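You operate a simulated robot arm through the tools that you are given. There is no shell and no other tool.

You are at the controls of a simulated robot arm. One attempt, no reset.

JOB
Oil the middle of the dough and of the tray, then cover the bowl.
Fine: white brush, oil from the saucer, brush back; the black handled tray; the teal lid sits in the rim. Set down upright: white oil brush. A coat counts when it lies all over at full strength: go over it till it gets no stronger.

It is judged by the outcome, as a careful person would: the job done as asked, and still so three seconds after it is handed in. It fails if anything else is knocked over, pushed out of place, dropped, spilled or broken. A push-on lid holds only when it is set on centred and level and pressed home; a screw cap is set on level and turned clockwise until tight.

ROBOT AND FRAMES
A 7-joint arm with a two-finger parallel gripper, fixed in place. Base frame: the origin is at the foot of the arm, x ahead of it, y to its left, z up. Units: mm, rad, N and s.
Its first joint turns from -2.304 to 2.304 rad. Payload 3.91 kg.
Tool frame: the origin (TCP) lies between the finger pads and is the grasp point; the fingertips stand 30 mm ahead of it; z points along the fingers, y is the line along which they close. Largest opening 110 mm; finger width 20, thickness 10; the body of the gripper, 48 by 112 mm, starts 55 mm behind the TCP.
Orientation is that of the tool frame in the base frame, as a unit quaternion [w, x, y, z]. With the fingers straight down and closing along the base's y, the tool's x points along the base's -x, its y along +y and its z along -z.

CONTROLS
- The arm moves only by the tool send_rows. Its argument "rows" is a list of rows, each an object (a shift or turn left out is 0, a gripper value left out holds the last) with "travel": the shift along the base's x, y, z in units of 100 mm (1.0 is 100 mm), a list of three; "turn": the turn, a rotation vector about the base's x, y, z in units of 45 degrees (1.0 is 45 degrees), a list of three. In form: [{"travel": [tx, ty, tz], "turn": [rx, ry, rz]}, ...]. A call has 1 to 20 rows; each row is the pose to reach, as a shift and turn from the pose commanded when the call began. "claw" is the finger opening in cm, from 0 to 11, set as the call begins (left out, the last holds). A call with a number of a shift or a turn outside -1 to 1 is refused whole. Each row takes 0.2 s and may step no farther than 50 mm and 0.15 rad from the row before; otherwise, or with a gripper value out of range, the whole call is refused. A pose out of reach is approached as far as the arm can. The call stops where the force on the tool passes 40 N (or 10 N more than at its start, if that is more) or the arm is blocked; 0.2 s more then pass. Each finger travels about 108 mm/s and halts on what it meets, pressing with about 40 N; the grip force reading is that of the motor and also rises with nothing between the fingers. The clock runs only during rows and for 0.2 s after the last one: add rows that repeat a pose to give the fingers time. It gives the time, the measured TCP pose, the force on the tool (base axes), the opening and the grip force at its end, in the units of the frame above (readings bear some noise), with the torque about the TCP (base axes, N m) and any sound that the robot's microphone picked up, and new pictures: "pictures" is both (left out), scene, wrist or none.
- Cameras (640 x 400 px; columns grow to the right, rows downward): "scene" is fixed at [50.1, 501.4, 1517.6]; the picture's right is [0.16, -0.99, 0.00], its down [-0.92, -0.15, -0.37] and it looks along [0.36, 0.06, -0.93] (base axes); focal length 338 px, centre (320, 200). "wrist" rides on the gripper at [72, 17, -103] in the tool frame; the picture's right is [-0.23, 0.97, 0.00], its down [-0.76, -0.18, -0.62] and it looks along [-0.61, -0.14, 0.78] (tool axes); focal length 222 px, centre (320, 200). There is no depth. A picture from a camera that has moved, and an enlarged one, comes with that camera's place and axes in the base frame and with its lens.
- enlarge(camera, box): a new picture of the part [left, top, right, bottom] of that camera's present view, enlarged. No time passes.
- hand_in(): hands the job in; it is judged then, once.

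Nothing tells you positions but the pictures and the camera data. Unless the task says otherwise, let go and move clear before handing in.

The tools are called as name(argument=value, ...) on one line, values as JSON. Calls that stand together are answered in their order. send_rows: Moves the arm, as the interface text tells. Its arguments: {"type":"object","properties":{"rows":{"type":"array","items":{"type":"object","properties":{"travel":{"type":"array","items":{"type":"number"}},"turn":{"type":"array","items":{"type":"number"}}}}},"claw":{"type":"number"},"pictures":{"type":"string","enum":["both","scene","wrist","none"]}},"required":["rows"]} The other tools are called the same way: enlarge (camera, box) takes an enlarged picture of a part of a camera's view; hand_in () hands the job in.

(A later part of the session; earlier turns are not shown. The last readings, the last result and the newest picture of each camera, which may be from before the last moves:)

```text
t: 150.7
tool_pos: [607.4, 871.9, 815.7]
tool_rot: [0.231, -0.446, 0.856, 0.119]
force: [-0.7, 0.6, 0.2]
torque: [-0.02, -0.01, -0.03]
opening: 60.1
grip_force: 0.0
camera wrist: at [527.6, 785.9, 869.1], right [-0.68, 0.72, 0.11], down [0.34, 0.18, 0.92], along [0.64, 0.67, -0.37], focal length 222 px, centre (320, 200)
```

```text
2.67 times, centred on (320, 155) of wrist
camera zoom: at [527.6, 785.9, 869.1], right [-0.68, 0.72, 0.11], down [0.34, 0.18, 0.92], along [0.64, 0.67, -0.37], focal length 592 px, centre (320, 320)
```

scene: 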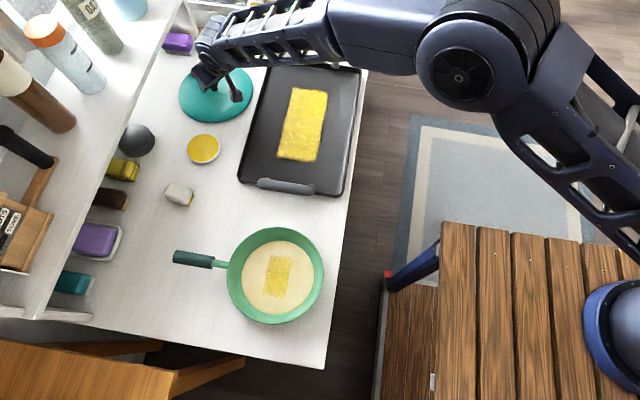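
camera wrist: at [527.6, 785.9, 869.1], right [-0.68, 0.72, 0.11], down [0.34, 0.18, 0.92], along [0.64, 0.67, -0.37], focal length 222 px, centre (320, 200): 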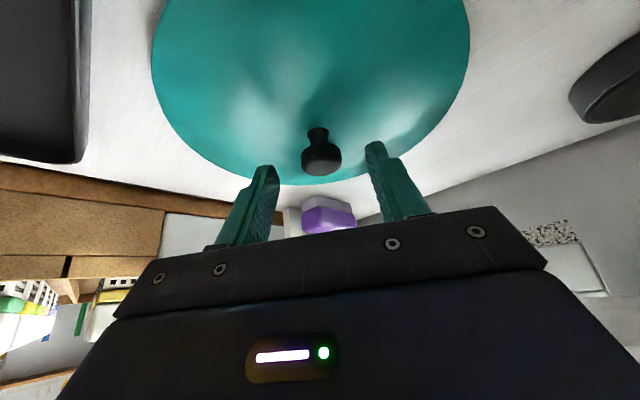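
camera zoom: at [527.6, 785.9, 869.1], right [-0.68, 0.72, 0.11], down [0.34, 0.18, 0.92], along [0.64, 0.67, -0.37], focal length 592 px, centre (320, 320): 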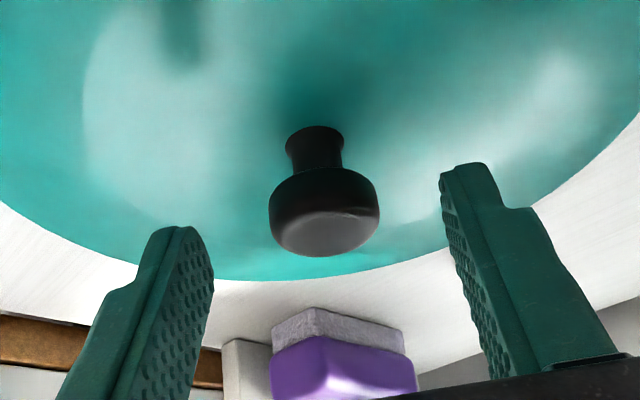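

The knob centre is at fingertip depth, with the lid surface about 25 mm below it, so there's room. I'll advance ~18 mm more so the pads straddle the knob head.

send_rows(rows=[{"travel": [0.015, 0.027, -0.052]}, {"travel": [0.03, 0.053, -0.104]}, {"travel": [0.044, 0.08, -0.155]}, {"travel": [0.044, 0.08, -0.155]}], pictures="wrist")

enlarge(camera="wrist", box=[220, 80, 420, 230])

```text
t: 151.7
tool_pos: [610.9, 877.9, 800.1]
tool_rot: [0.232, -0.445, 0.857, 0.119]
force: [0.5, 0.0, 0.8]
torque: [0.0, -0.02, -0.02]
opening: 59.9
grip_force: 0.2
camera wrist: at [531.4, 793.3, 853.6], right [-0.69, 0.72, 0.11], down [0.34, 0.18, 0.92], along [0.64, 0.67, -0.37], focal length 222 px, centre (320, 200)
```

wrist: 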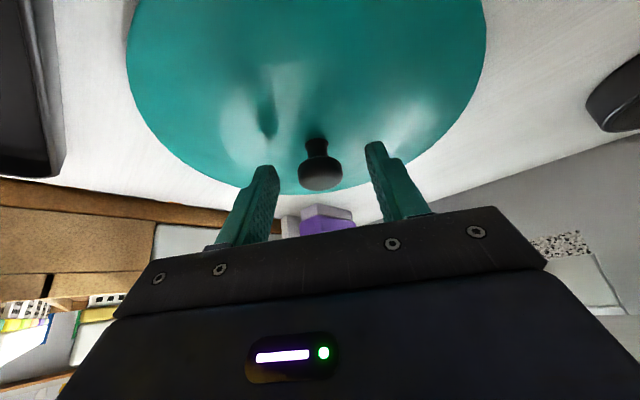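

```text
2.67 times, centred on (320, 155) of wrist
camera zoom: at [531.4, 793.3, 853.6], right [-0.69, 0.72, 0.11], down [0.34, 0.18, 0.92], along [0.64, 0.67, -0.37], focal length 592 px, centre (320, 320)
```

zoom: 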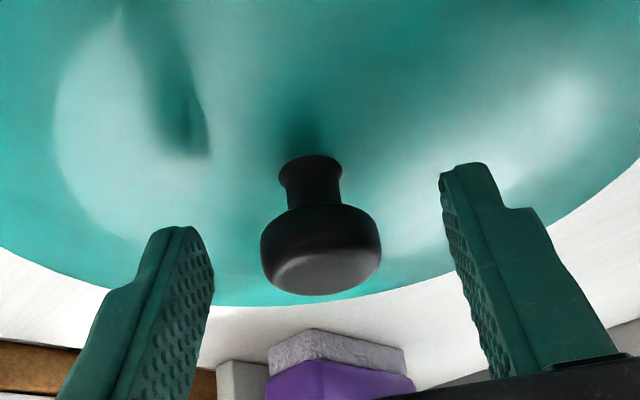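

The knob head is well between the pads. I'll close on it.

send_rows(rows=[{"travel": [0, 0, 0]}, {"travel": [0, 0, 0]}, {"travel": [0, 0, 0]}, {"travel": [0, 0, 0]}], claw=1, pictures="both")

enlarge(camera="wrist", box=[220, 80, 420, 230])

enlarge(camera="scene", box=[170, 40, 270, 130])

```text
t: 152.7
tool_pos: [611.7, 876.8, 801.0]
tool_rot: [0.231, -0.445, 0.857, 0.12]
force: [0.8, -0.5, -0.5]
torque: [0.01, 0.05, 0.01]
opening: 28.4
grip_force: 40.0
camera wrist: at [531.4, 793.3, 853.6], right [-0.68, 0.72, 0.11], down [0.34, 0.18, 0.92], along [0.64, 0.67, -0.37], focal length 222 px, centre (320, 200)
```

scene: 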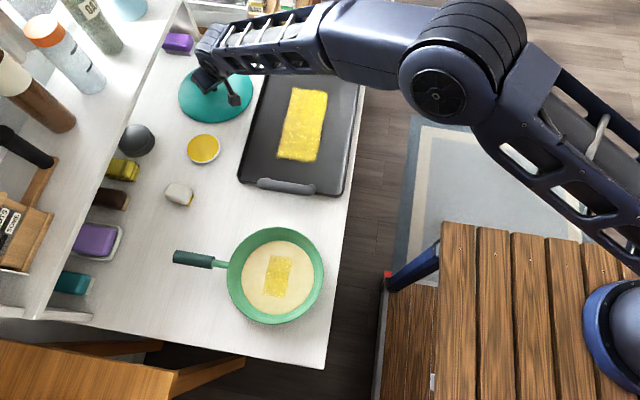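
wrist: 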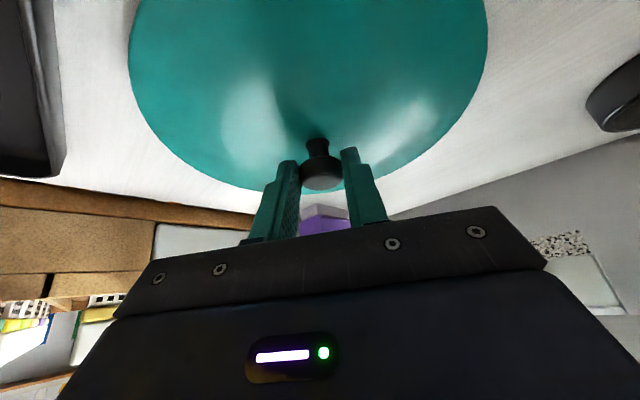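

```text
2.67 times, centred on (320, 155) of wrist
camera zoom: at [531.4, 793.3, 853.6], right [-0.68, 0.72, 0.11], down [0.34, 0.18, 0.92], along [0.64, 0.67, -0.37], focal length 592 px, centre (320, 320)
```

zoom: 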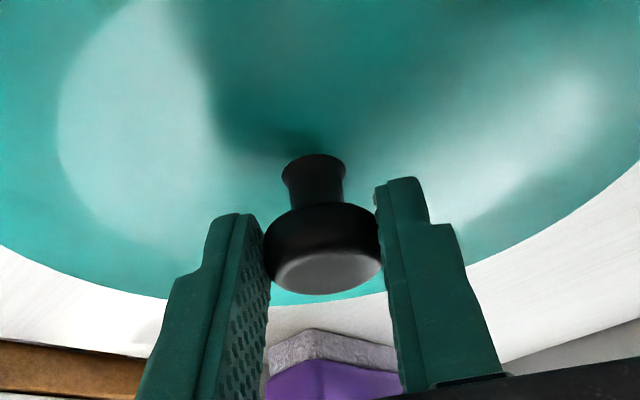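

```text
4.44 times, centred on (220, 85) of scene
camera zoom: at [50.1, 501.4, 1517.6], right [0.16, -0.99, 0.0], down [-0.92, -0.15, -0.37], along [0.36, 0.06, -0.93], focal length 1500 px, centre (764, 711)
```

zoom: 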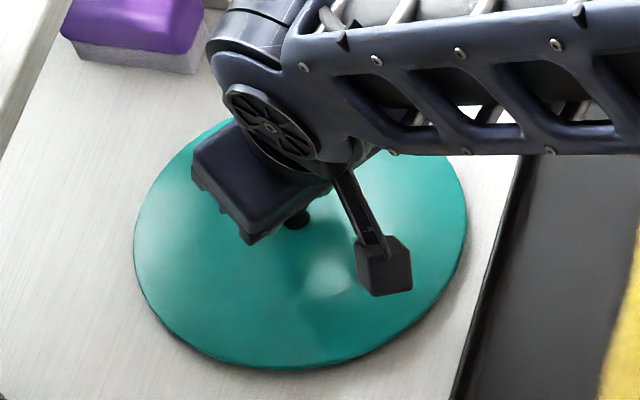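

The knob is gripped (28.4 mm). I'll lift gently straight up and check the lid hangs level.

send_rows(rows=[{"travel": [0, 0, 0.05]}, {"travel": [0, 0, 0.15]}, {"travel": [0, 0, 0.3]}, {"travel": [0, 0, 0.5]}, {"travel": [0, 0, 0.5]}], pictures="both")

enlarge(camera="wrist", box=[100, 0, 500, 240])

enlarge(camera="scene", box=[150, 30, 270, 140])

```text
t: 153.8
tool_pos: [611.7, 879.2, 852.2]
tool_rot: [0.231, -0.446, 0.856, 0.119]
force: [0.0, 0.3, -0.2]
torque: [0.01, -0.01, 0.01]
opening: 28.5
grip_force: 39.3
camera wrist: at [532.4, 795.2, 904.8], right [-0.68, 0.72, 0.11], down [0.34, 0.18, 0.92], along [0.64, 0.67, -0.37], focal length 222 px, centre (320, 200)
```

scene: 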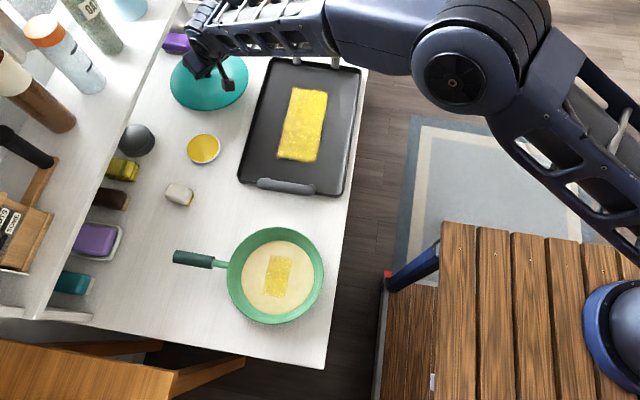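
wrist: 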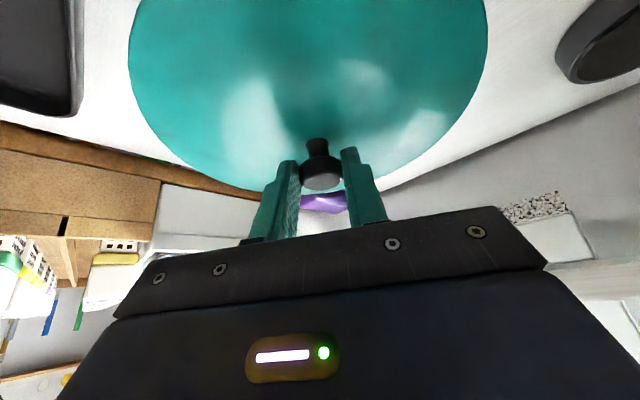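

```text
1.60 times, centred on (300, 120) of wrist
camera zoom: at [532.4, 795.2, 904.8], right [-0.68, 0.72, 0.11], down [0.34, 0.18, 0.92], along [0.64, 0.67, -0.37], focal length 355 px, centre (352, 328)
```

zoom: 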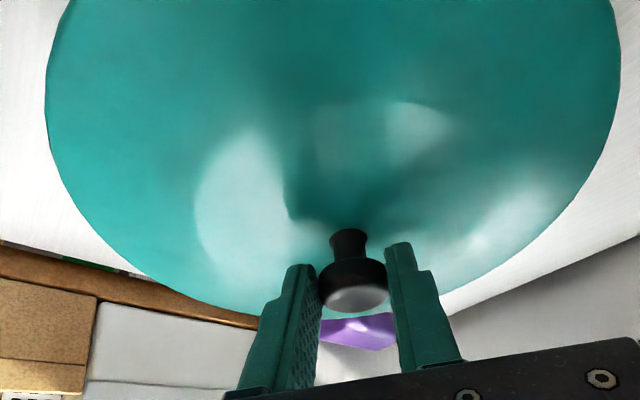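

```text
3.64 times, centred on (210, 85) of scene
camera zoom: at [50.1, 501.4, 1517.6], right [0.16, -0.99, 0.0], down [-0.92, -0.15, -0.37], along [0.36, 0.06, -0.93], focal length 1227 px, centre (720, 618)
```

zoom: 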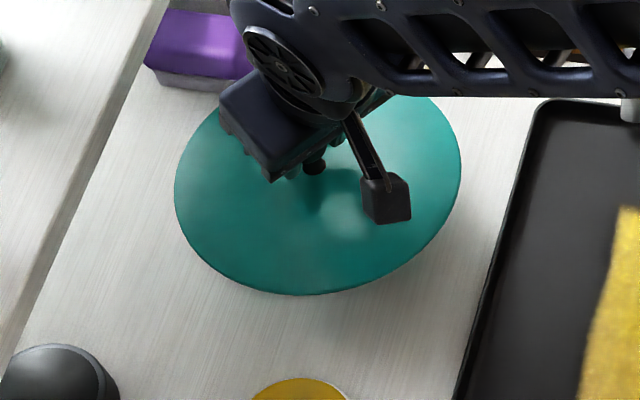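

The lid came up level and firm. Its far edge is partly under the shelf, so I'll first slide it toward −y at this height, then raise it.

send_rows(rows=[{"travel": [-0.1, -0.25, 0.02]}, {"travel": [-0.25, -0.55, 0.04]}, {"travel": [-0.4, -0.85, 0.06]}, {"travel": [-0.5, -1.0, 0.1]}], pictures="none")

send_rows(rows=[{"travel": [-0.15, -0.15, 0.3]}, {"travel": [-0.3, -0.3, 0.6]}, {"travel": [-0.5, -0.5, 0.95]}, {"travel": [-0.5, -0.5, 0.95]}], pictures="both")

```text
t: 154.8
tool_pos: [560.6, 778.4, 859.9]
tool_rot: [0.23, -0.446, 0.857, 0.12]
force: [-0.7, 0.5, -1.0]
torque: [-0.04, -0.02, -0.01]
opening: 28.6
grip_force: 40.1
```

```text
t: 155.8
tool_pos: [509.3, 727.6, 955.3]
tool_rot: [0.231, -0.445, 0.857, 0.118]
force: [0.1, -0.1, -0.7]
torque: [0.01, 0.0, -0.02]
opening: 28.5
grip_force: 40.0
camera wrist: at [429.4, 643.7, 1009.1], right [-0.68, 0.72, 0.11], down [0.34, 0.18, 0.92], along [0.64, 0.67, -0.37], focal length 222 px, centre (320, 200)
```

scene: 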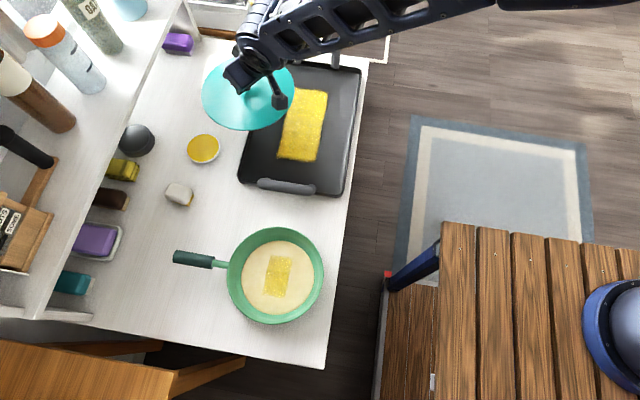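
wrist: 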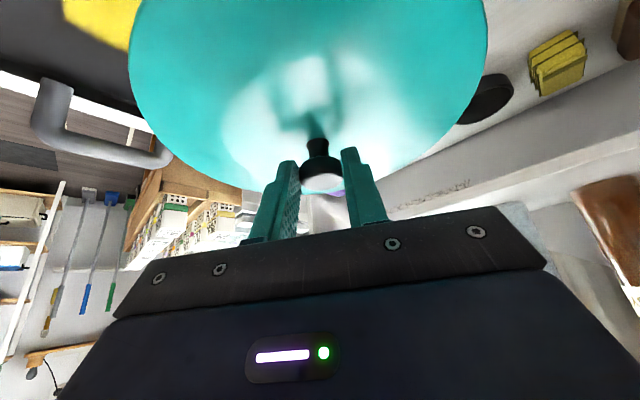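

The lid is steady and level. I'll carry it over to the pan, yawing the wrist 45° on the way so the arm stays comfortable.

send_rows(rows=[{"travel": [-0.3, -0.1, 0], "turn": [0, 0, -0.08]}, {"travel": [-0.6, -0.2, 0], "turn": [0, 0, -0.16]}, {"travel": [-0.917, -0.293, 0], "turn": [0, 0, -0.25]}], pictures="none")

send_rows(rows=[{"travel": [-0.3, -0.1, 0], "turn": [0, 0, -0.08]}, {"travel": [-0.6, -0.2, 0], "turn": [0, 0, -0.16]}, {"travel": [-0.917, -0.293, 0], "turn": [0, 0, -0.25]}], pictures="none")

send_rows(rows=[{"travel": [-0.3, -0.1, 0], "turn": [0, 0, -0.08]}, {"travel": [-0.6, -0.2, 0], "turn": [0, 0, -0.16]}, {"travel": [-0.917, -0.293, 0], "turn": [0, 0, -0.25]}], pictures="none")

send_rows(rows=[{"travel": [-0.3, -0.1, 0], "turn": [0, 0, -0.08]}, {"travel": [-0.6, -0.2, 0], "turn": [0, 0, -0.16]}, {"travel": [-0.917, -0.293, 0], "turn": [0, 0, -0.25]}, {"travel": [-0.917, -0.293, 0], "turn": [0, 0, -0.25]}], pictures="both")

enlarge(camera="scene", box=[160, 180, 360, 325])

```text
t: 156.7
tool_pos: [420.2, 696.8, 955.1]
tool_rot: [0.242, -0.358, 0.897, 0.096]
force: [1.5, -0.1, -0.5]
torque: [-0.01, 0.05, 0.03]
opening: 28.6
grip_force: 39.7
```

```text
t: 157.4
tool_pos: [327.9, 667.4, 955.1]
tool_rot: [0.25, -0.268, 0.928, 0.071]
force: [0.5, 0.2, -0.5]
torque: [0.03, 0.04, 0.03]
opening: 28.6
grip_force: 39.7
```

```text
t: 158.2
tool_pos: [235.9, 639.7, 955.0]
tool_rot: [0.256, -0.176, 0.949, 0.048]
force: [1.5, 0.3, -1.3]
torque: [0.0, 0.0, 0.0]
opening: 28.5
grip_force: 39.5
```

```text
t: 159.2
tool_pos: [145.6, 612.5, 954.6]
tool_rot: [0.259, -0.084, 0.962, 0.021]
force: [0.1, -0.8, -1.5]
torque: [0.0, 0.01, -0.01]
opening: 28.5
grip_force: 40.1
camera wrist: at [29.3, 609.0, 1007.8], right [0.03, 0.99, 0.11], down [0.37, -0.11, 0.92], along [0.93, 0.02, -0.37], focal length 222 px, centre (320, 200)
```

scene: 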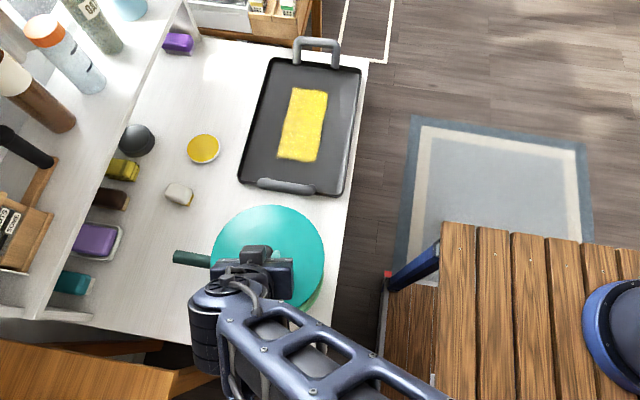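
wrist: 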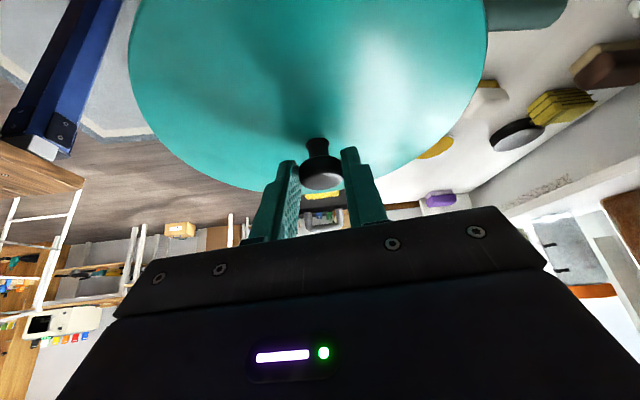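

```text
2.76 times, centred on (260, 252) of scene
camera zoom: at [50.1, 501.4, 1517.6], right [0.16, -0.99, 0.0], down [-0.92, -0.15, -0.37], along [0.36, 0.06, -0.93], focal length 931 px, centre (486, 55)
```

zoom: 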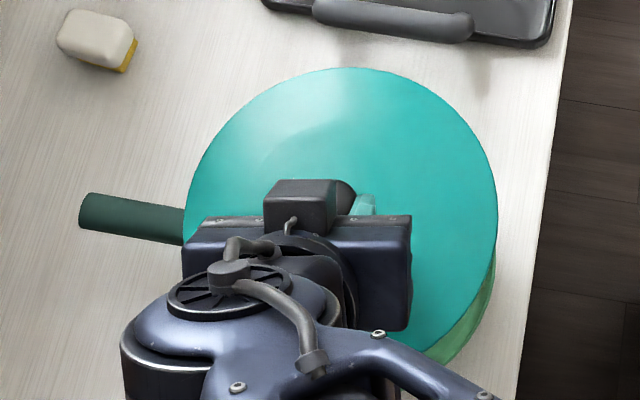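

The lid is over the pan, and I estimate it needs about (−8, −5) mm to be concentric. I'll apply that and lower to just above the rim to refine against the rim's outline.

send_rows(rows=[{"travel": [-0.077, -0.052, -0.25]}, {"travel": [-0.077, -0.052, -0.5]}, {"travel": [-0.077, -0.052, -0.78]}, {"travel": [-0.077, -0.052, -0.78]}], pictures="both")

enlarge(camera="scene", box=[160, 200, 360, 325])

enlarge(camera="scene", box=[210, 215, 340, 335])

enlarge(camera="wrist", box=[100, 0, 520, 220])

```text
t: 160.2
tool_pos: [137.7, 605.4, 877.1]
tool_rot: [0.259, -0.084, 0.962, 0.022]
force: [1.6, -2.3, 12.2]
torque: [-0.07, -1.26, -0.2]
opening: 28.7
grip_force: 39.8
camera wrist: at [22.7, 602.0, 930.0], right [0.03, 0.99, 0.11], down [0.37, -0.12, 0.92], along [0.93, 0.02, -0.37], focal length 222 px, centre (320, 200)
```

scene: 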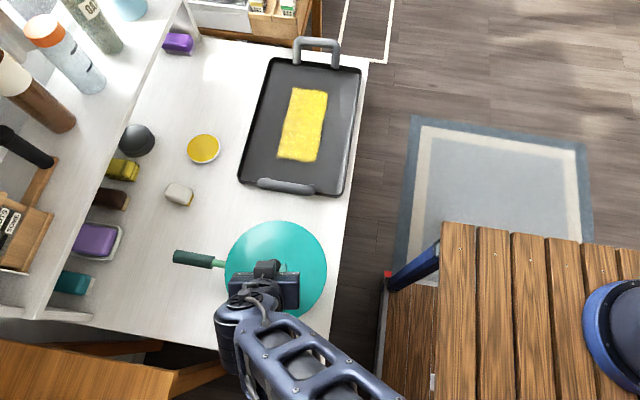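
wrist: 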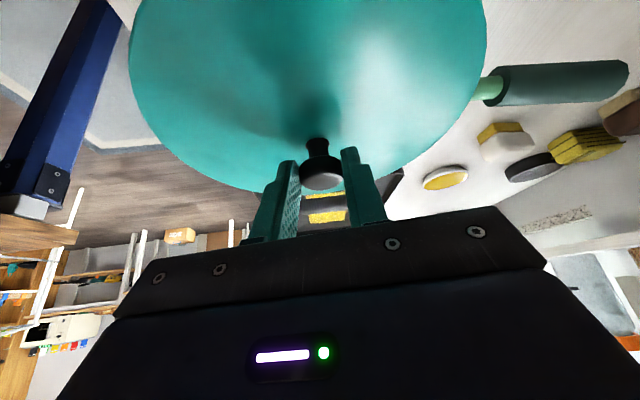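

```text
3.20 times, centred on (260, 262) of scene
camera zoom: at [50.1, 501.4, 1517.6], right [0.16, -0.99, 0.0], down [-0.92, -0.15, -0.37], along [0.36, 0.06, -0.93], focal length 1080 px, centre (512, 0)
```

zoom: 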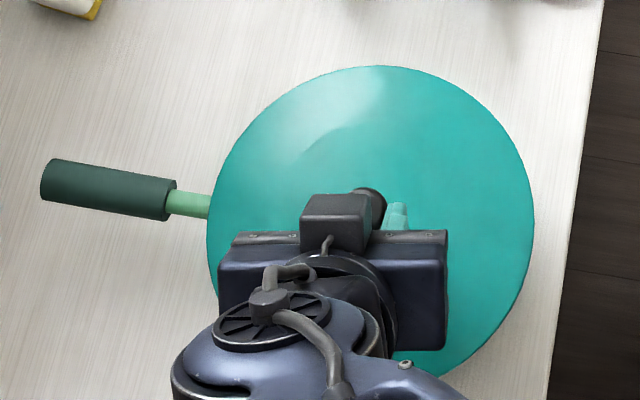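

```text
3.33 times, centred on (275, 275) of scene
camera zoom: at [50.1, 501.4, 1517.6], right [0.16, -0.99, 0.0], down [-0.92, -0.15, -0.37], along [0.36, 0.06, -0.93], focal length 1125 px, centre (470, -50)
```

zoom: 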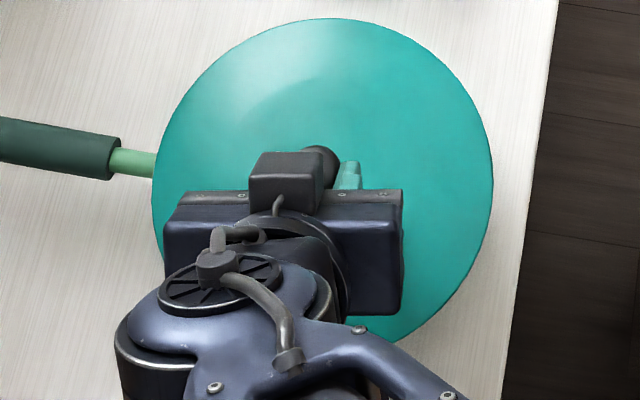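

```text
1.52 times, centred on (310, 110) of wrist
camera zoom: at [22.7, 602.0, 930.0], right [0.03, 0.99, 0.11], down [0.37, -0.12, 0.92], along [0.93, 0.02, -0.37], focal length 338 px, centre (335, 337)
```

zoom: 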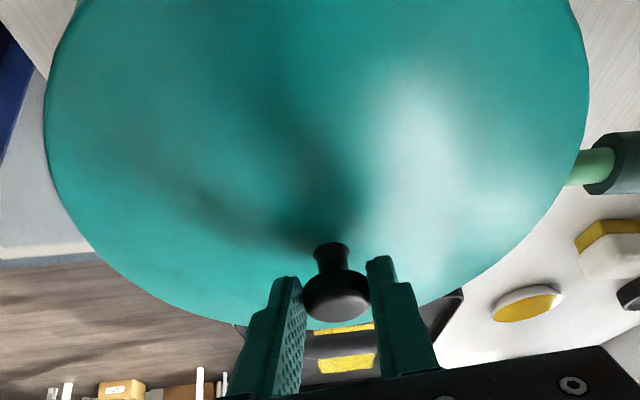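

The lid just touched the rim (12 N) on its +x side, so the rim is around z≈830 and the lid is still ~6–7 mm too far in +x. I'll lift slightly, shift −x, and try again gently.

send_rows(rows=[{"travel": [0, 0, 0.06]}, {"travel": [-0.032, 0.001, 0.08]}, {"travel": [-0.064, 0.002, 0.08]}, {"travel": [-0.064, 0.002, 0.08]}], pictures="scene")

enlarge(camera="scene", box=[160, 200, 360, 325])

```text
t: 161.2
tool_pos: [129.8, 606.7, 885.6]
tool_rot: [0.259, -0.084, 0.962, 0.022]
force: [0.4, -0.9, -0.5]
torque: [0.01, 0.01, -0.01]
opening: 28.7
grip_force: 40.2
```

scene: 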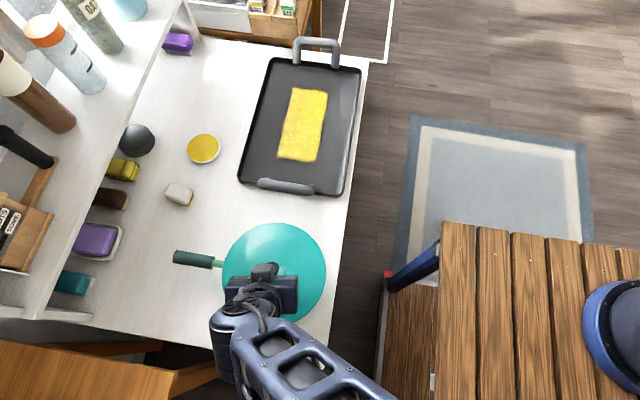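

```text
3.20 times, centred on (260, 262) of scene
camera zoom: at [50.1, 501.4, 1517.6], right [0.16, -0.99, 0.0], down [-0.92, -0.15, -0.37], along [0.36, 0.06, -0.93], focal length 1080 px, centre (512, 0)
```

zoom: 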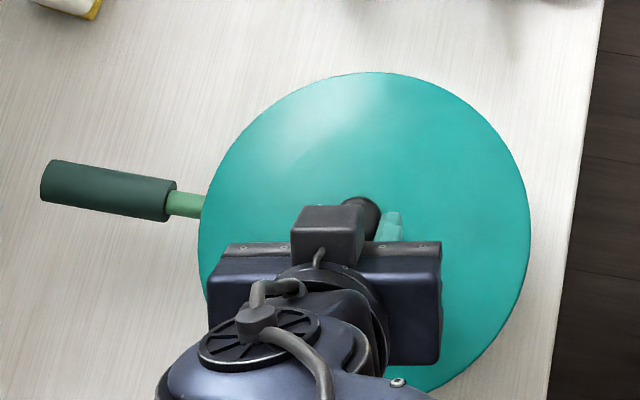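

The lid outline now matches the rim centre within ~1 mm. I'll nudge −1 mm in y and lower in small steps.

send_rows(rows=[{"travel": [0.002, -0.01, -0.02]}, {"travel": [0.002, -0.01, -0.04]}, {"travel": [0.002, -0.01, -0.06]}, {"travel": [0.002, -0.01, -0.075]}], pictures="none")

```text
t: 162.2
tool_pos: [131.2, 605.6, 878.5]
tool_rot: [0.26, -0.084, 0.962, 0.022]
force: [0.5, 0.0, -0.8]
torque: [-0.05, 0.02, 0.0]
opening: 28.5
grip_force: 40.4
```

send_rows(rows=[{"travel": [0, 0, -0.01]}, {"travel": [0, 0, -0.02]}, {"travel": [0, 0, -0.03]}, {"travel": [0, 0, -0.04]}], pictures="none")

```text
t: 163.2
tool_pos: [130.9, 606.2, 874.3]
tool_rot: [0.26, -0.083, 0.962, 0.021]
force: [0.7, 1.1, 0.2]
torque: [-0.04, 0.02, 0.03]
opening: 28.5
grip_force: 40.0
```

No contact below the earlier touch height, so the lid is entering the rim. I'll keep lowering gently.

send_rows(rows=[{"travel": [0, 0, -0.015]}, {"travel": [0, 0, -0.03]}, {"travel": [0, 0, -0.04]}], pictures="both")

enlarge(camera="scene", box=[160, 200, 360, 325])

```text
t: 164.1
tool_pos: [132.1, 606.0, 871.1]
tool_rot: [0.26, -0.084, 0.962, 0.023]
force: [5.0, 3.8, 9.1]
torque: [0.07, -0.04, -0.01]
opening: 28.5
grip_force: 39.7
camera wrist: at [15.8, 602.2, 923.8], right [0.02, 0.99, 0.11], down [0.37, -0.12, 0.92], along [0.93, 0.02, -0.37], focal length 222 px, centre (320, 200)
```

scene: 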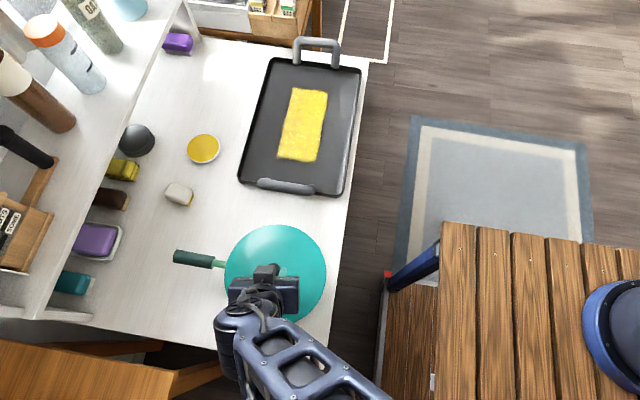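
wrist: 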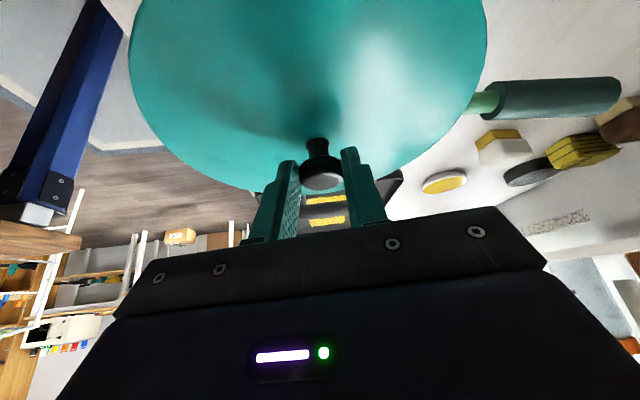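

```text
3.20 times, centred on (260, 262) of scene
camera zoom: at [50.1, 501.4, 1517.6], right [0.16, -0.99, 0.0], down [-0.92, -0.15, -0.37], along [0.36, 0.06, -0.93], focal length 1080 px, centre (512, 0)
```

zoom: 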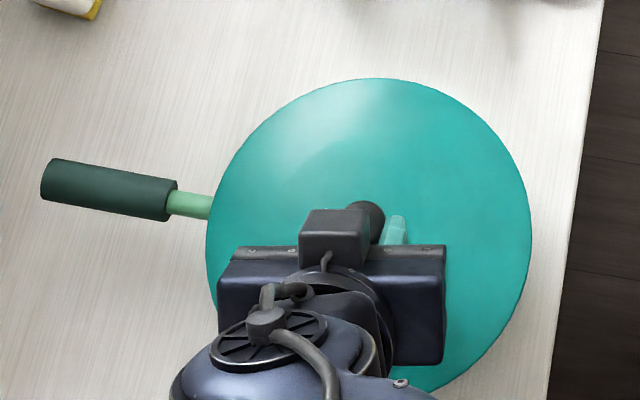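

The lid sits evenly now: contact with almost no torque and the outlines are concentric. I'll relieve the small side force and press a little to see if it goes home.

send_rows(rows=[{"travel": [0.006, 0.005, -0.005]}, {"travel": [0.006, 0.005, -0.012]}, {"travel": [0.006, 0.005, -0.02]}], pictures="none")

```text
t: 164.8
tool_pos: [132.8, 605.9, 869.5]
tool_rot: [0.259, -0.084, 0.962, 0.023]
force: [12.7, -0.4, 33.9]
torque: [-0.05, -0.54, -0.22]
opening: 28.5
grip_force: 39.9
```

It's firmly seated (34 N with almost no tilt torque, 6 mm below the first rim touch). I'll relieve the pressure and open the fingers.

send_rows(rows=[{"travel": [0, 0, 0.012]}, {"travel": [0, 0, 0.02]}], pictures="none")

send_rows(rows=[{"travel": [0, 0, 0]}, {"travel": [0, 0, 0]}, {"travel": [0, 0, 0]}], claw=6, pictures="both")

enlarge(camera="wrist", box=[100, 0, 520, 220])

enlarge(camera="scene", box=[160, 200, 360, 325])

```text
t: 165.4
tool_pos: [130.4, 605.3, 869.3]
tool_rot: [0.259, -0.085, 0.962, 0.023]
force: [4.2, 4.9, 9.2]
torque: [0.15, -0.17, -0.01]
opening: 28.5
grip_force: 39.6
```

```text
t: 166.2
tool_pos: [132.0, 605.5, 870.1]
tool_rot: [0.259, -0.084, 0.962, 0.022]
force: [0.1, 0.5, 0.5]
torque: [0.01, 0.01, -0.01]
opening: 60.2
grip_force: 0.1
camera wrist: at [16.1, 602.4, 923.3], right [0.02, 0.99, 0.11], down [0.37, -0.11, 0.92], along [0.93, 0.02, -0.37], focal length 222 px, centre (320, 200)
```

scene: 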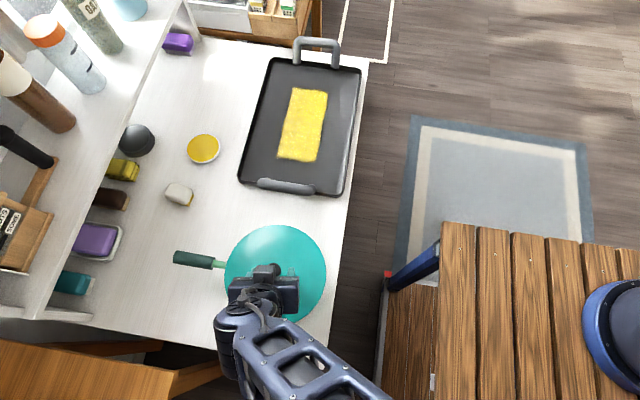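
wrist: 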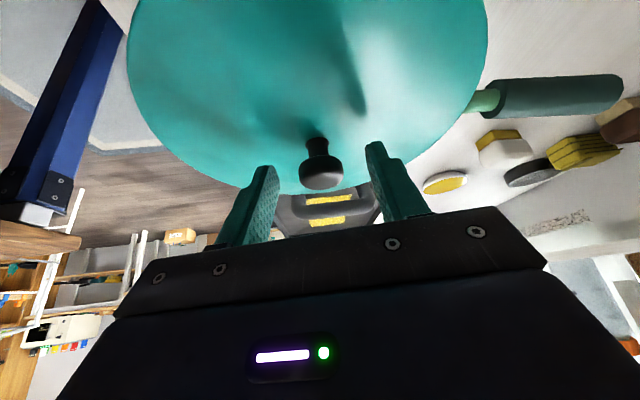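

```text
1.52 times, centred on (310, 110) of wrist
camera zoom: at [16.1, 602.4, 923.3], right [0.02, 0.99, 0.11], down [0.37, -0.11, 0.92], along [0.93, 0.02, -0.37], focal length 338 px, centre (335, 337)
```

zoom: 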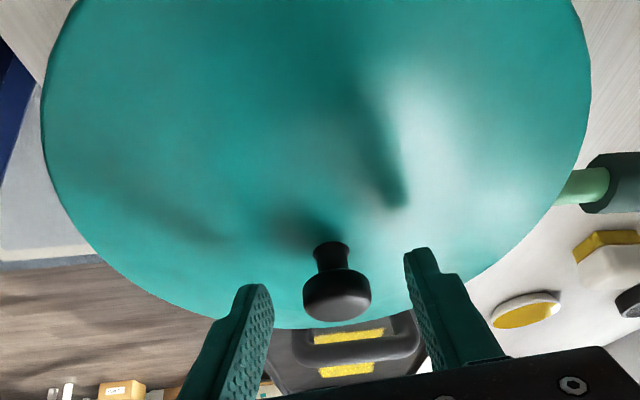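

```text
3.20 times, centred on (260, 262) of scene
camera zoom: at [50.1, 501.4, 1517.6], right [0.16, -0.99, 0.0], down [-0.92, -0.15, -0.37], along [0.36, 0.06, -0.93], focal length 1080 px, centre (512, 0)
```

zoom: 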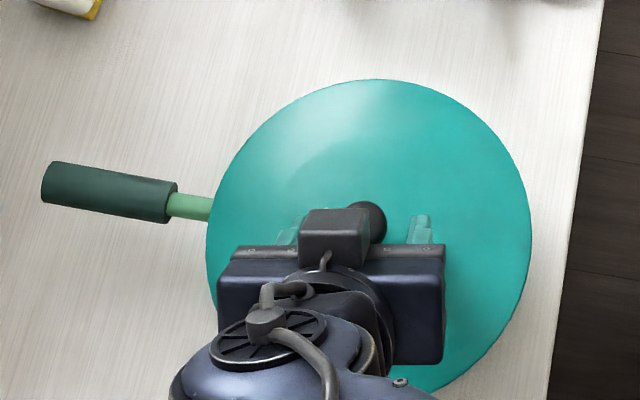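

The lid stays in place after release. I'll back out along the tilted axis.

send_rows(rows=[{"travel": [-0.1, -0.017, 0.173]}, {"travel": [-0.25, -0.042, 0.43]}, {"travel": [-0.4, -0.07, 0.75]}, {"travel": [-0.45, -0.08, 1.0]}], pictures="both")

enlarge(camera="scene", box=[160, 200, 360, 325])

enlarge(camera="wrist", box=[100, 0, 520, 220])

```text
t: 167.2
tool_pos: [86.7, 598.7, 968.6]
tool_rot: [0.26, -0.084, 0.962, 0.021]
force: [0.0, 0.3, 0.6]
torque: [-0.01, -0.01, 0.01]
opening: 60.0
grip_force: 0.2
camera wrist: at [-28.7, 595.4, 1021.7], right [0.02, 0.99, 0.11], down [0.37, -0.11, 0.92], along [0.93, 0.02, -0.37], focal length 222 px, centre (320, 200)
```

scene: 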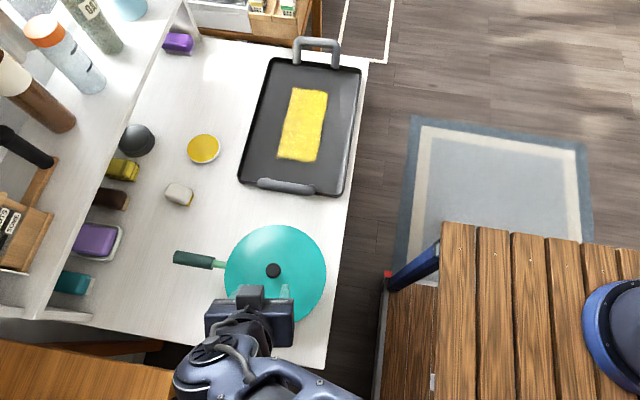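
wrist: 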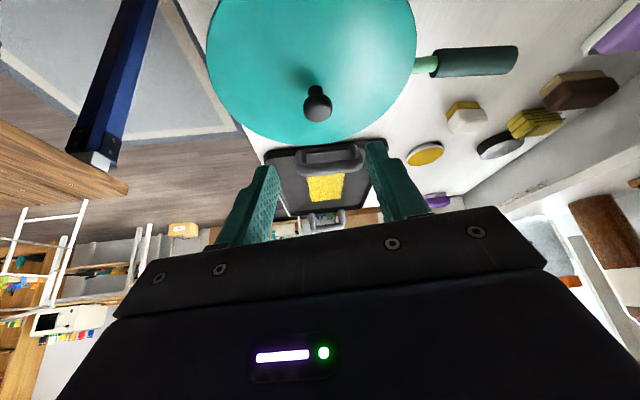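

```text
3.20 times, centred on (260, 262) of scene
camera zoom: at [50.1, 501.4, 1517.6], right [0.16, -0.99, 0.0], down [-0.92, -0.15, -0.37], along [0.36, 0.06, -0.93], focal length 1080 px, centre (512, 0)
```

zoom: 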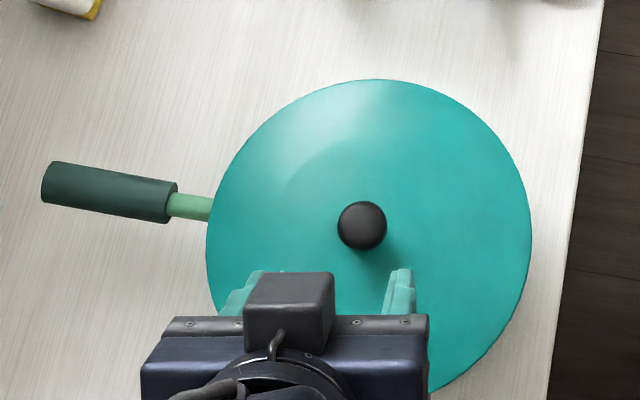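

```text
1.52 times, centred on (310, 110) of wrist
camera zoom: at [-28.7, 595.4, 1021.7], right [0.02, 0.99, 0.11], down [0.37, -0.11, 0.92], along [0.93, 0.02, -0.37], focal length 338 px, centre (335, 337)
```

zoom: 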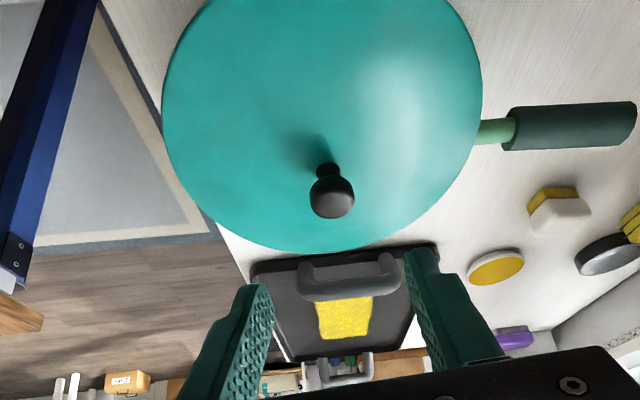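

The lid looks centred and level on the pan. I'll bring the tool upright, close the fingers and give the knob a straight press down to make sure it's home.

send_rows(rows=[{"travel": [0, 0, 0.05], "turn": [-0.023, 0.131, 0]}, {"travel": [0, 0, 0.1], "turn": [-0.046, 0.263, 0]}, {"travel": [0, 0, 0.15], "turn": [-0.069, 0.394, 0]}, {"travel": [0, 0, 0.15], "turn": [-0.092, 0.526, 0]}, {"travel": [0, 0, 0.15], "turn": [-0.115, 0.657, 0]}, {"travel": [0, 0, 0.15], "turn": [-0.115, 0.657, 0]}], claw=0, pictures="both")

enlarge(camera="wrist", box=[200, 0, 500, 200])

```text
t: 168.7
tool_pos: [86.7, 596.5, 985.7]
tool_rot: [0.0, -0.088, 0.996, 0.0]
force: [-0.9, -0.1, 0.2]
torque: [0.05, 0.0, -0.02]
opening: 0.0
grip_force: 37.1
camera wrist: at [11.8, 601.8, 1088.1], right [0.05, 1.0, 0.0], down [0.78, -0.04, 0.62], along [0.62, -0.03, -0.78], focal length 222 px, centre (320, 200)
```

scene: 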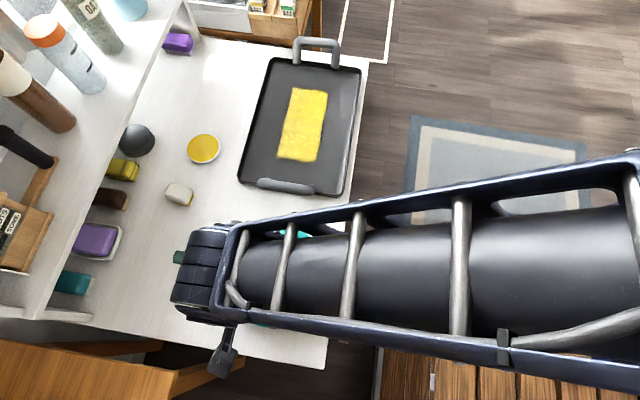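
wrist: 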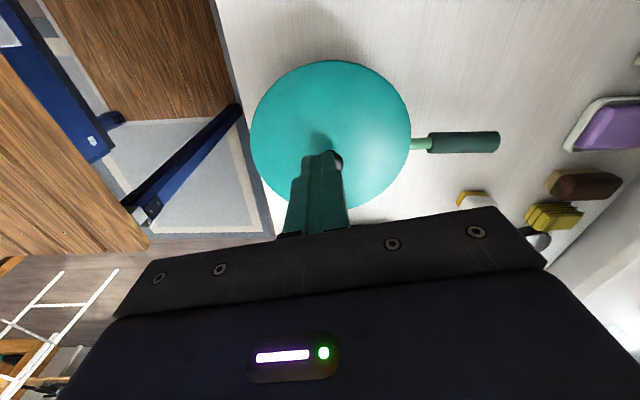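

```text
2.00 times, centred on (350, 100) of wrist
camera zoom: at [11.8, 601.8, 1088.1], right [0.05, 1.0, 0.0], down [0.78, -0.04, 0.62], along [0.62, -0.03, -0.78], focal length 444 px, centre (260, 400)
```

zoom: 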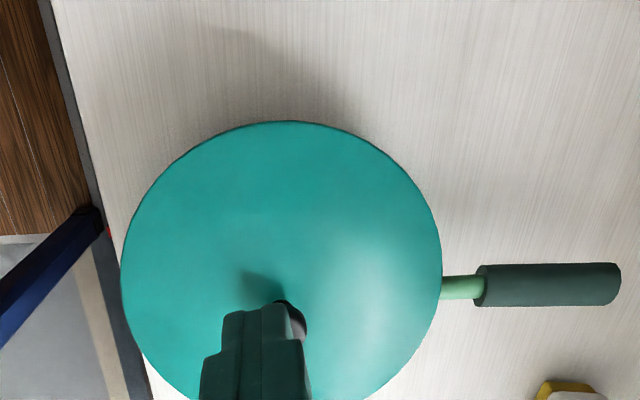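

The tool is upright with fingers closed. I'll move over the knob and lower gently onto it.

send_rows(rows=[{"travel": [0.25, 0.05, 0]}, {"travel": [0.527, 0.103, 0]}, {"travel": [0.527, 0.103, -0.35]}, {"travel": [0.527, 0.103, -0.65]}, {"travel": [0.527, 0.103, -0.65]}], pictures="wrist")

enlarge(camera="wrist", box=[220, 60, 420, 210])

```text
t: 169.8
tool_pos: [141.4, 609.0, 920.6]
tool_rot: [0.0, -0.088, 0.996, 0.0]
force: [0.1, -0.3, -0.8]
torque: [0.0, 0.07, -0.01]
opening: 0.0
grip_force: 37.9
camera wrist: at [66.7, 612.2, 1023.2], right [0.05, 1.0, 0.0], down [0.78, -0.04, 0.62], along [0.62, -0.03, -0.78], focal length 222 px, centre (320, 200)
```

wrist: 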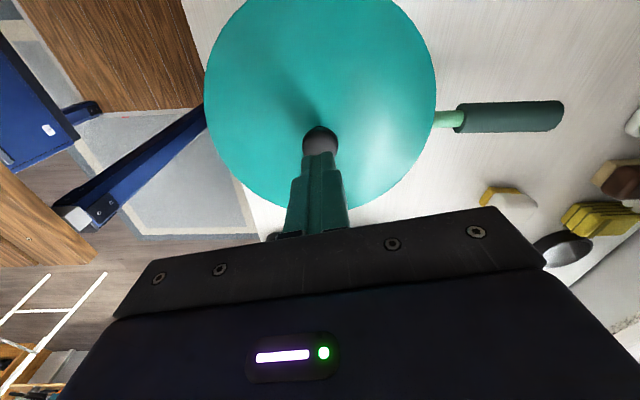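

```text
2.67 times, centred on (320, 135) of wrist
camera zoom: at [66.7, 612.2, 1023.2], right [0.05, 1.0, 0.0], down [0.78, -0.04, 0.62], along [0.62, -0.03, -0.78], focal length 592 px, centre (320, 373)
```

zoom: 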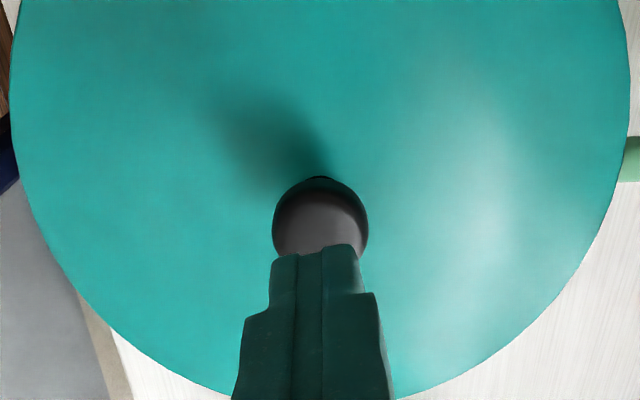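

The fingertips are just above the knob; I'll shift ~3–4 mm to centre and press down slowly.

send_rows(rows=[{"travel": [-0.035, -0.015, -0.08]}, {"travel": [-0.035, -0.015, -0.15]}, {"travel": [-0.035, -0.015, -0.18]}, {"travel": [-0.035, -0.015, -0.2]}], pictures="wrist")

enlarge(camera="wrist", box=[220, 60, 420, 210])

```text
t: 170.8
tool_pos: [135.2, 607.5, 898.6]
tool_rot: [0.001, -0.087, 0.996, 0.0]
force: [0.6, -0.7, 0.2]
torque: [0.02, 0.0, 0.01]
opening: 0.1
grip_force: 37.8
camera wrist: at [61.2, 611.2, 1003.0], right [0.05, 1.0, 0.0], down [0.78, -0.04, 0.63], along [0.62, -0.03, -0.78], focal length 222 px, centre (320, 200)
```

wrist: 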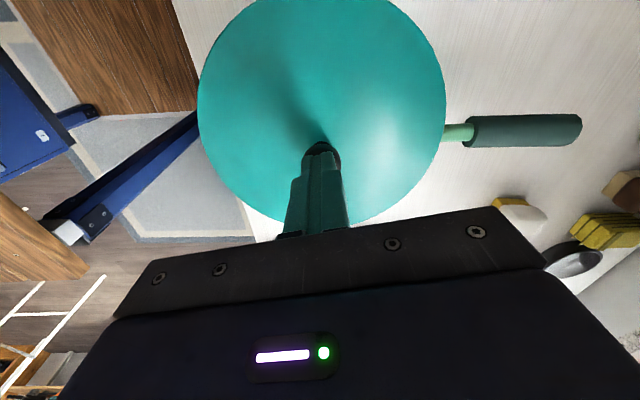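

```text
2.67 times, centred on (320, 135) of wrist
camera zoom: at [61.2, 611.2, 1003.0], right [0.05, 1.0, 0.0], down [0.78, -0.04, 0.63], along [0.62, -0.03, -0.78], focal length 592 px, centre (320, 373)
```

zoom: 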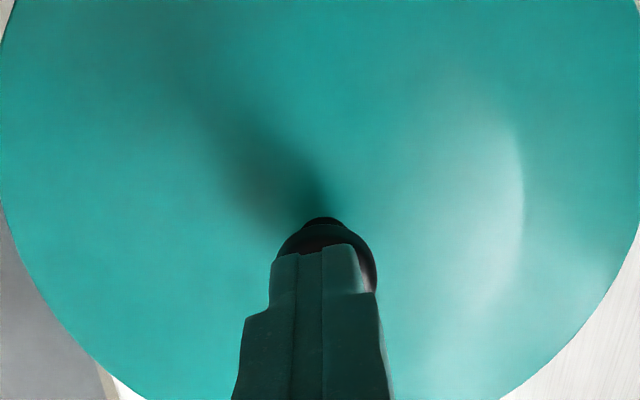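

Almost touching. I'll nudge 2 mm in y and press down in 1 mm steps.

send_rows(rows=[{"travel": [0.005, 0.02, -0.01]}, {"travel": [0.005, 0.02, -0.02]}, {"travel": [0.005, 0.02, -0.03]}, {"travel": [0.005, 0.02, -0.04]}, {"travel": [0.005, 0.02, -0.05]}, {"travel": [0.005, 0.02, -0.06]}], pictures="none")

```text
t: 172.2
tool_pos: [135.5, 609.0, 893.8]
tool_rot: [0.001, -0.088, 0.996, 0.0]
force: [0.2, -0.5, -0.5]
torque: [0.04, -0.01, 0.0]
opening: 0.0
grip_force: 37.1
```

send_rows(rows=[{"travel": [0, 0, -0.01]}, {"travel": [0, 0, -0.02]}, {"travel": [0, 0, -0.03]}, {"travel": [0, 0, -0.04]}, {"travel": [0, 0, -0.05]}, {"travel": [0, 0, -0.06]}], pictures="wrist")

enlarge(camera="wrist", box=[220, 60, 420, 210])

```text
t: 173.7
tool_pos: [135.5, 608.9, 890.1]
tool_rot: [0.001, -0.086, 0.996, 0.002]
force: [3.2, -5.6, 20.4]
torque: [-0.13, -0.13, -0.02]
opening: 0.0
grip_force: 37.2
camera wrist: at [61.7, 612.5, 992.6], right [0.06, 1.0, 0.0], down [0.78, -0.04, 0.63], along [0.62, -0.03, -0.78], focal length 222 px, centre (320, 200)
```

wrist: 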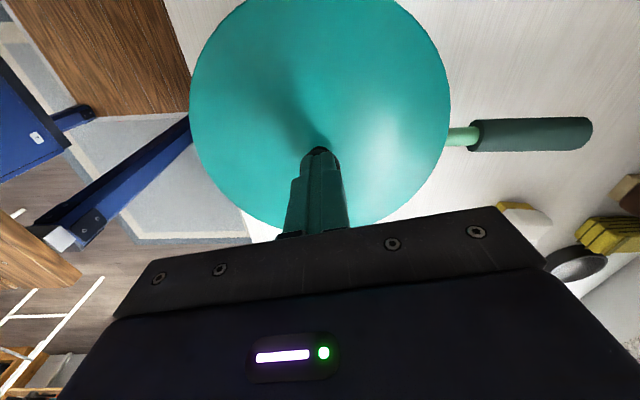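

```text
2.67 times, centred on (320, 135) of wrist
camera zoom: at [61.7, 612.5, 992.6], right [0.06, 1.0, 0.0], down [0.78, -0.04, 0.63], along [0.62, -0.03, -0.78], focal length 592 px, centre (320, 373)
```

zoom: 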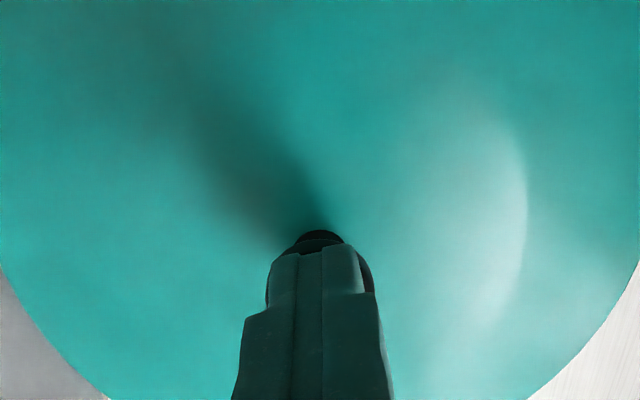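

Contact on the knob top with 20 N straight down. One more millimetre to press, then I'll lift off.

send_rows(rows=[{"travel": [0, 0, -0.005]}, {"travel": [0, 0, -0.01]}, {"travel": [0, 0, -0.01]}], pictures="none")

send_rows(rows=[{"travel": [0, 0, 0.1]}, {"travel": [0, 0, 0.4]}, {"travel": [0, 0, 0.8]}, {"travel": [-0.1, 0, 1.0]}], pictures="both")

enlarge(camera="wrist", box=[200, 0, 500, 200])

```text
t: 174.4
tool_pos: [136.3, 609.8, 888.5]
tool_rot: [0.003, -0.087, 0.996, 0.001]
force: [0.0, -9.0, 15.1]
torque: [-0.27, -0.01, -0.01]
opening: 0.0
grip_force: 37.4
stopped in row 3: the force on the tool passed its limit at 40 N (the readings are from after the stop); the commanded pose is now the measured one
```

```text
t: 175.4
tool_pos: [126.6, 608.6, 990.1]
tool_rot: [0.002, -0.087, 0.996, 0.001]
force: [0.4, -0.2, 0.0]
torque: [0.0, -0.03, -0.05]
opening: 0.0
grip_force: 37.4
camera wrist: at [51.9, 612.6, 1092.9], right [0.06, 1.0, 0.0], down [0.78, -0.04, 0.63], along [0.62, -0.03, -0.78], focal length 222 px, centre (320, 200)
```

scene: 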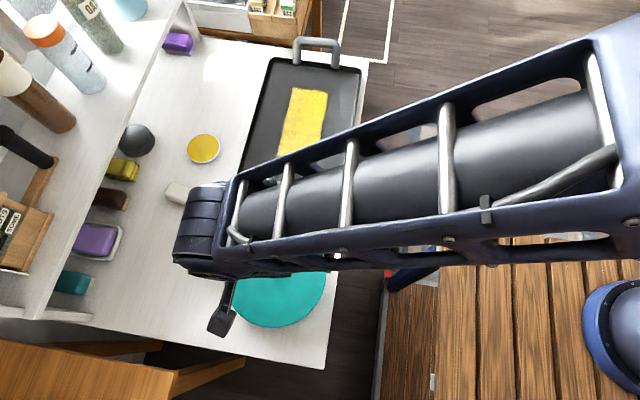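
wrist: 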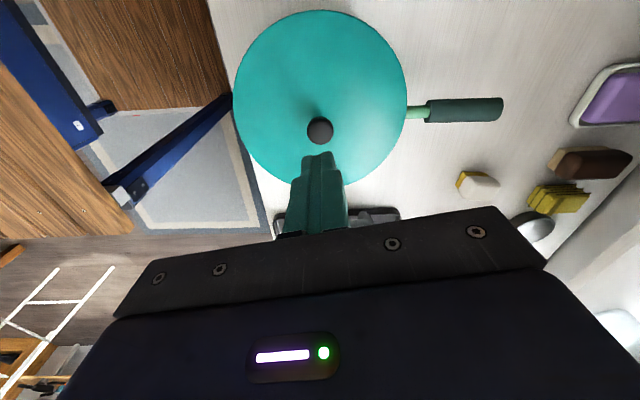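

```text
2.00 times, centred on (350, 100) of wrist
camera zoom: at [51.9, 612.6, 1092.9], right [0.06, 1.0, 0.0], down [0.78, -0.04, 0.63], along [0.62, -0.03, -0.78], focal length 444 px, centre (260, 400)
```

zoom: 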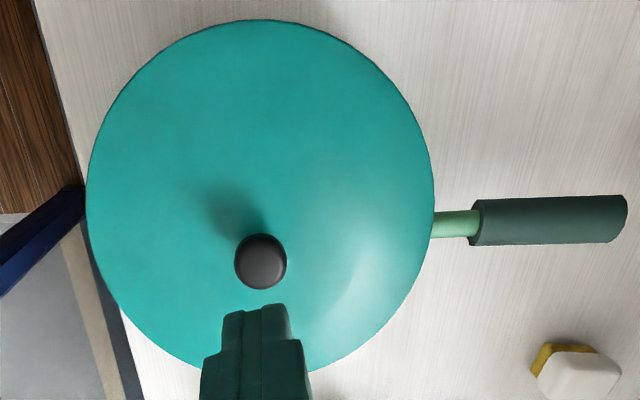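

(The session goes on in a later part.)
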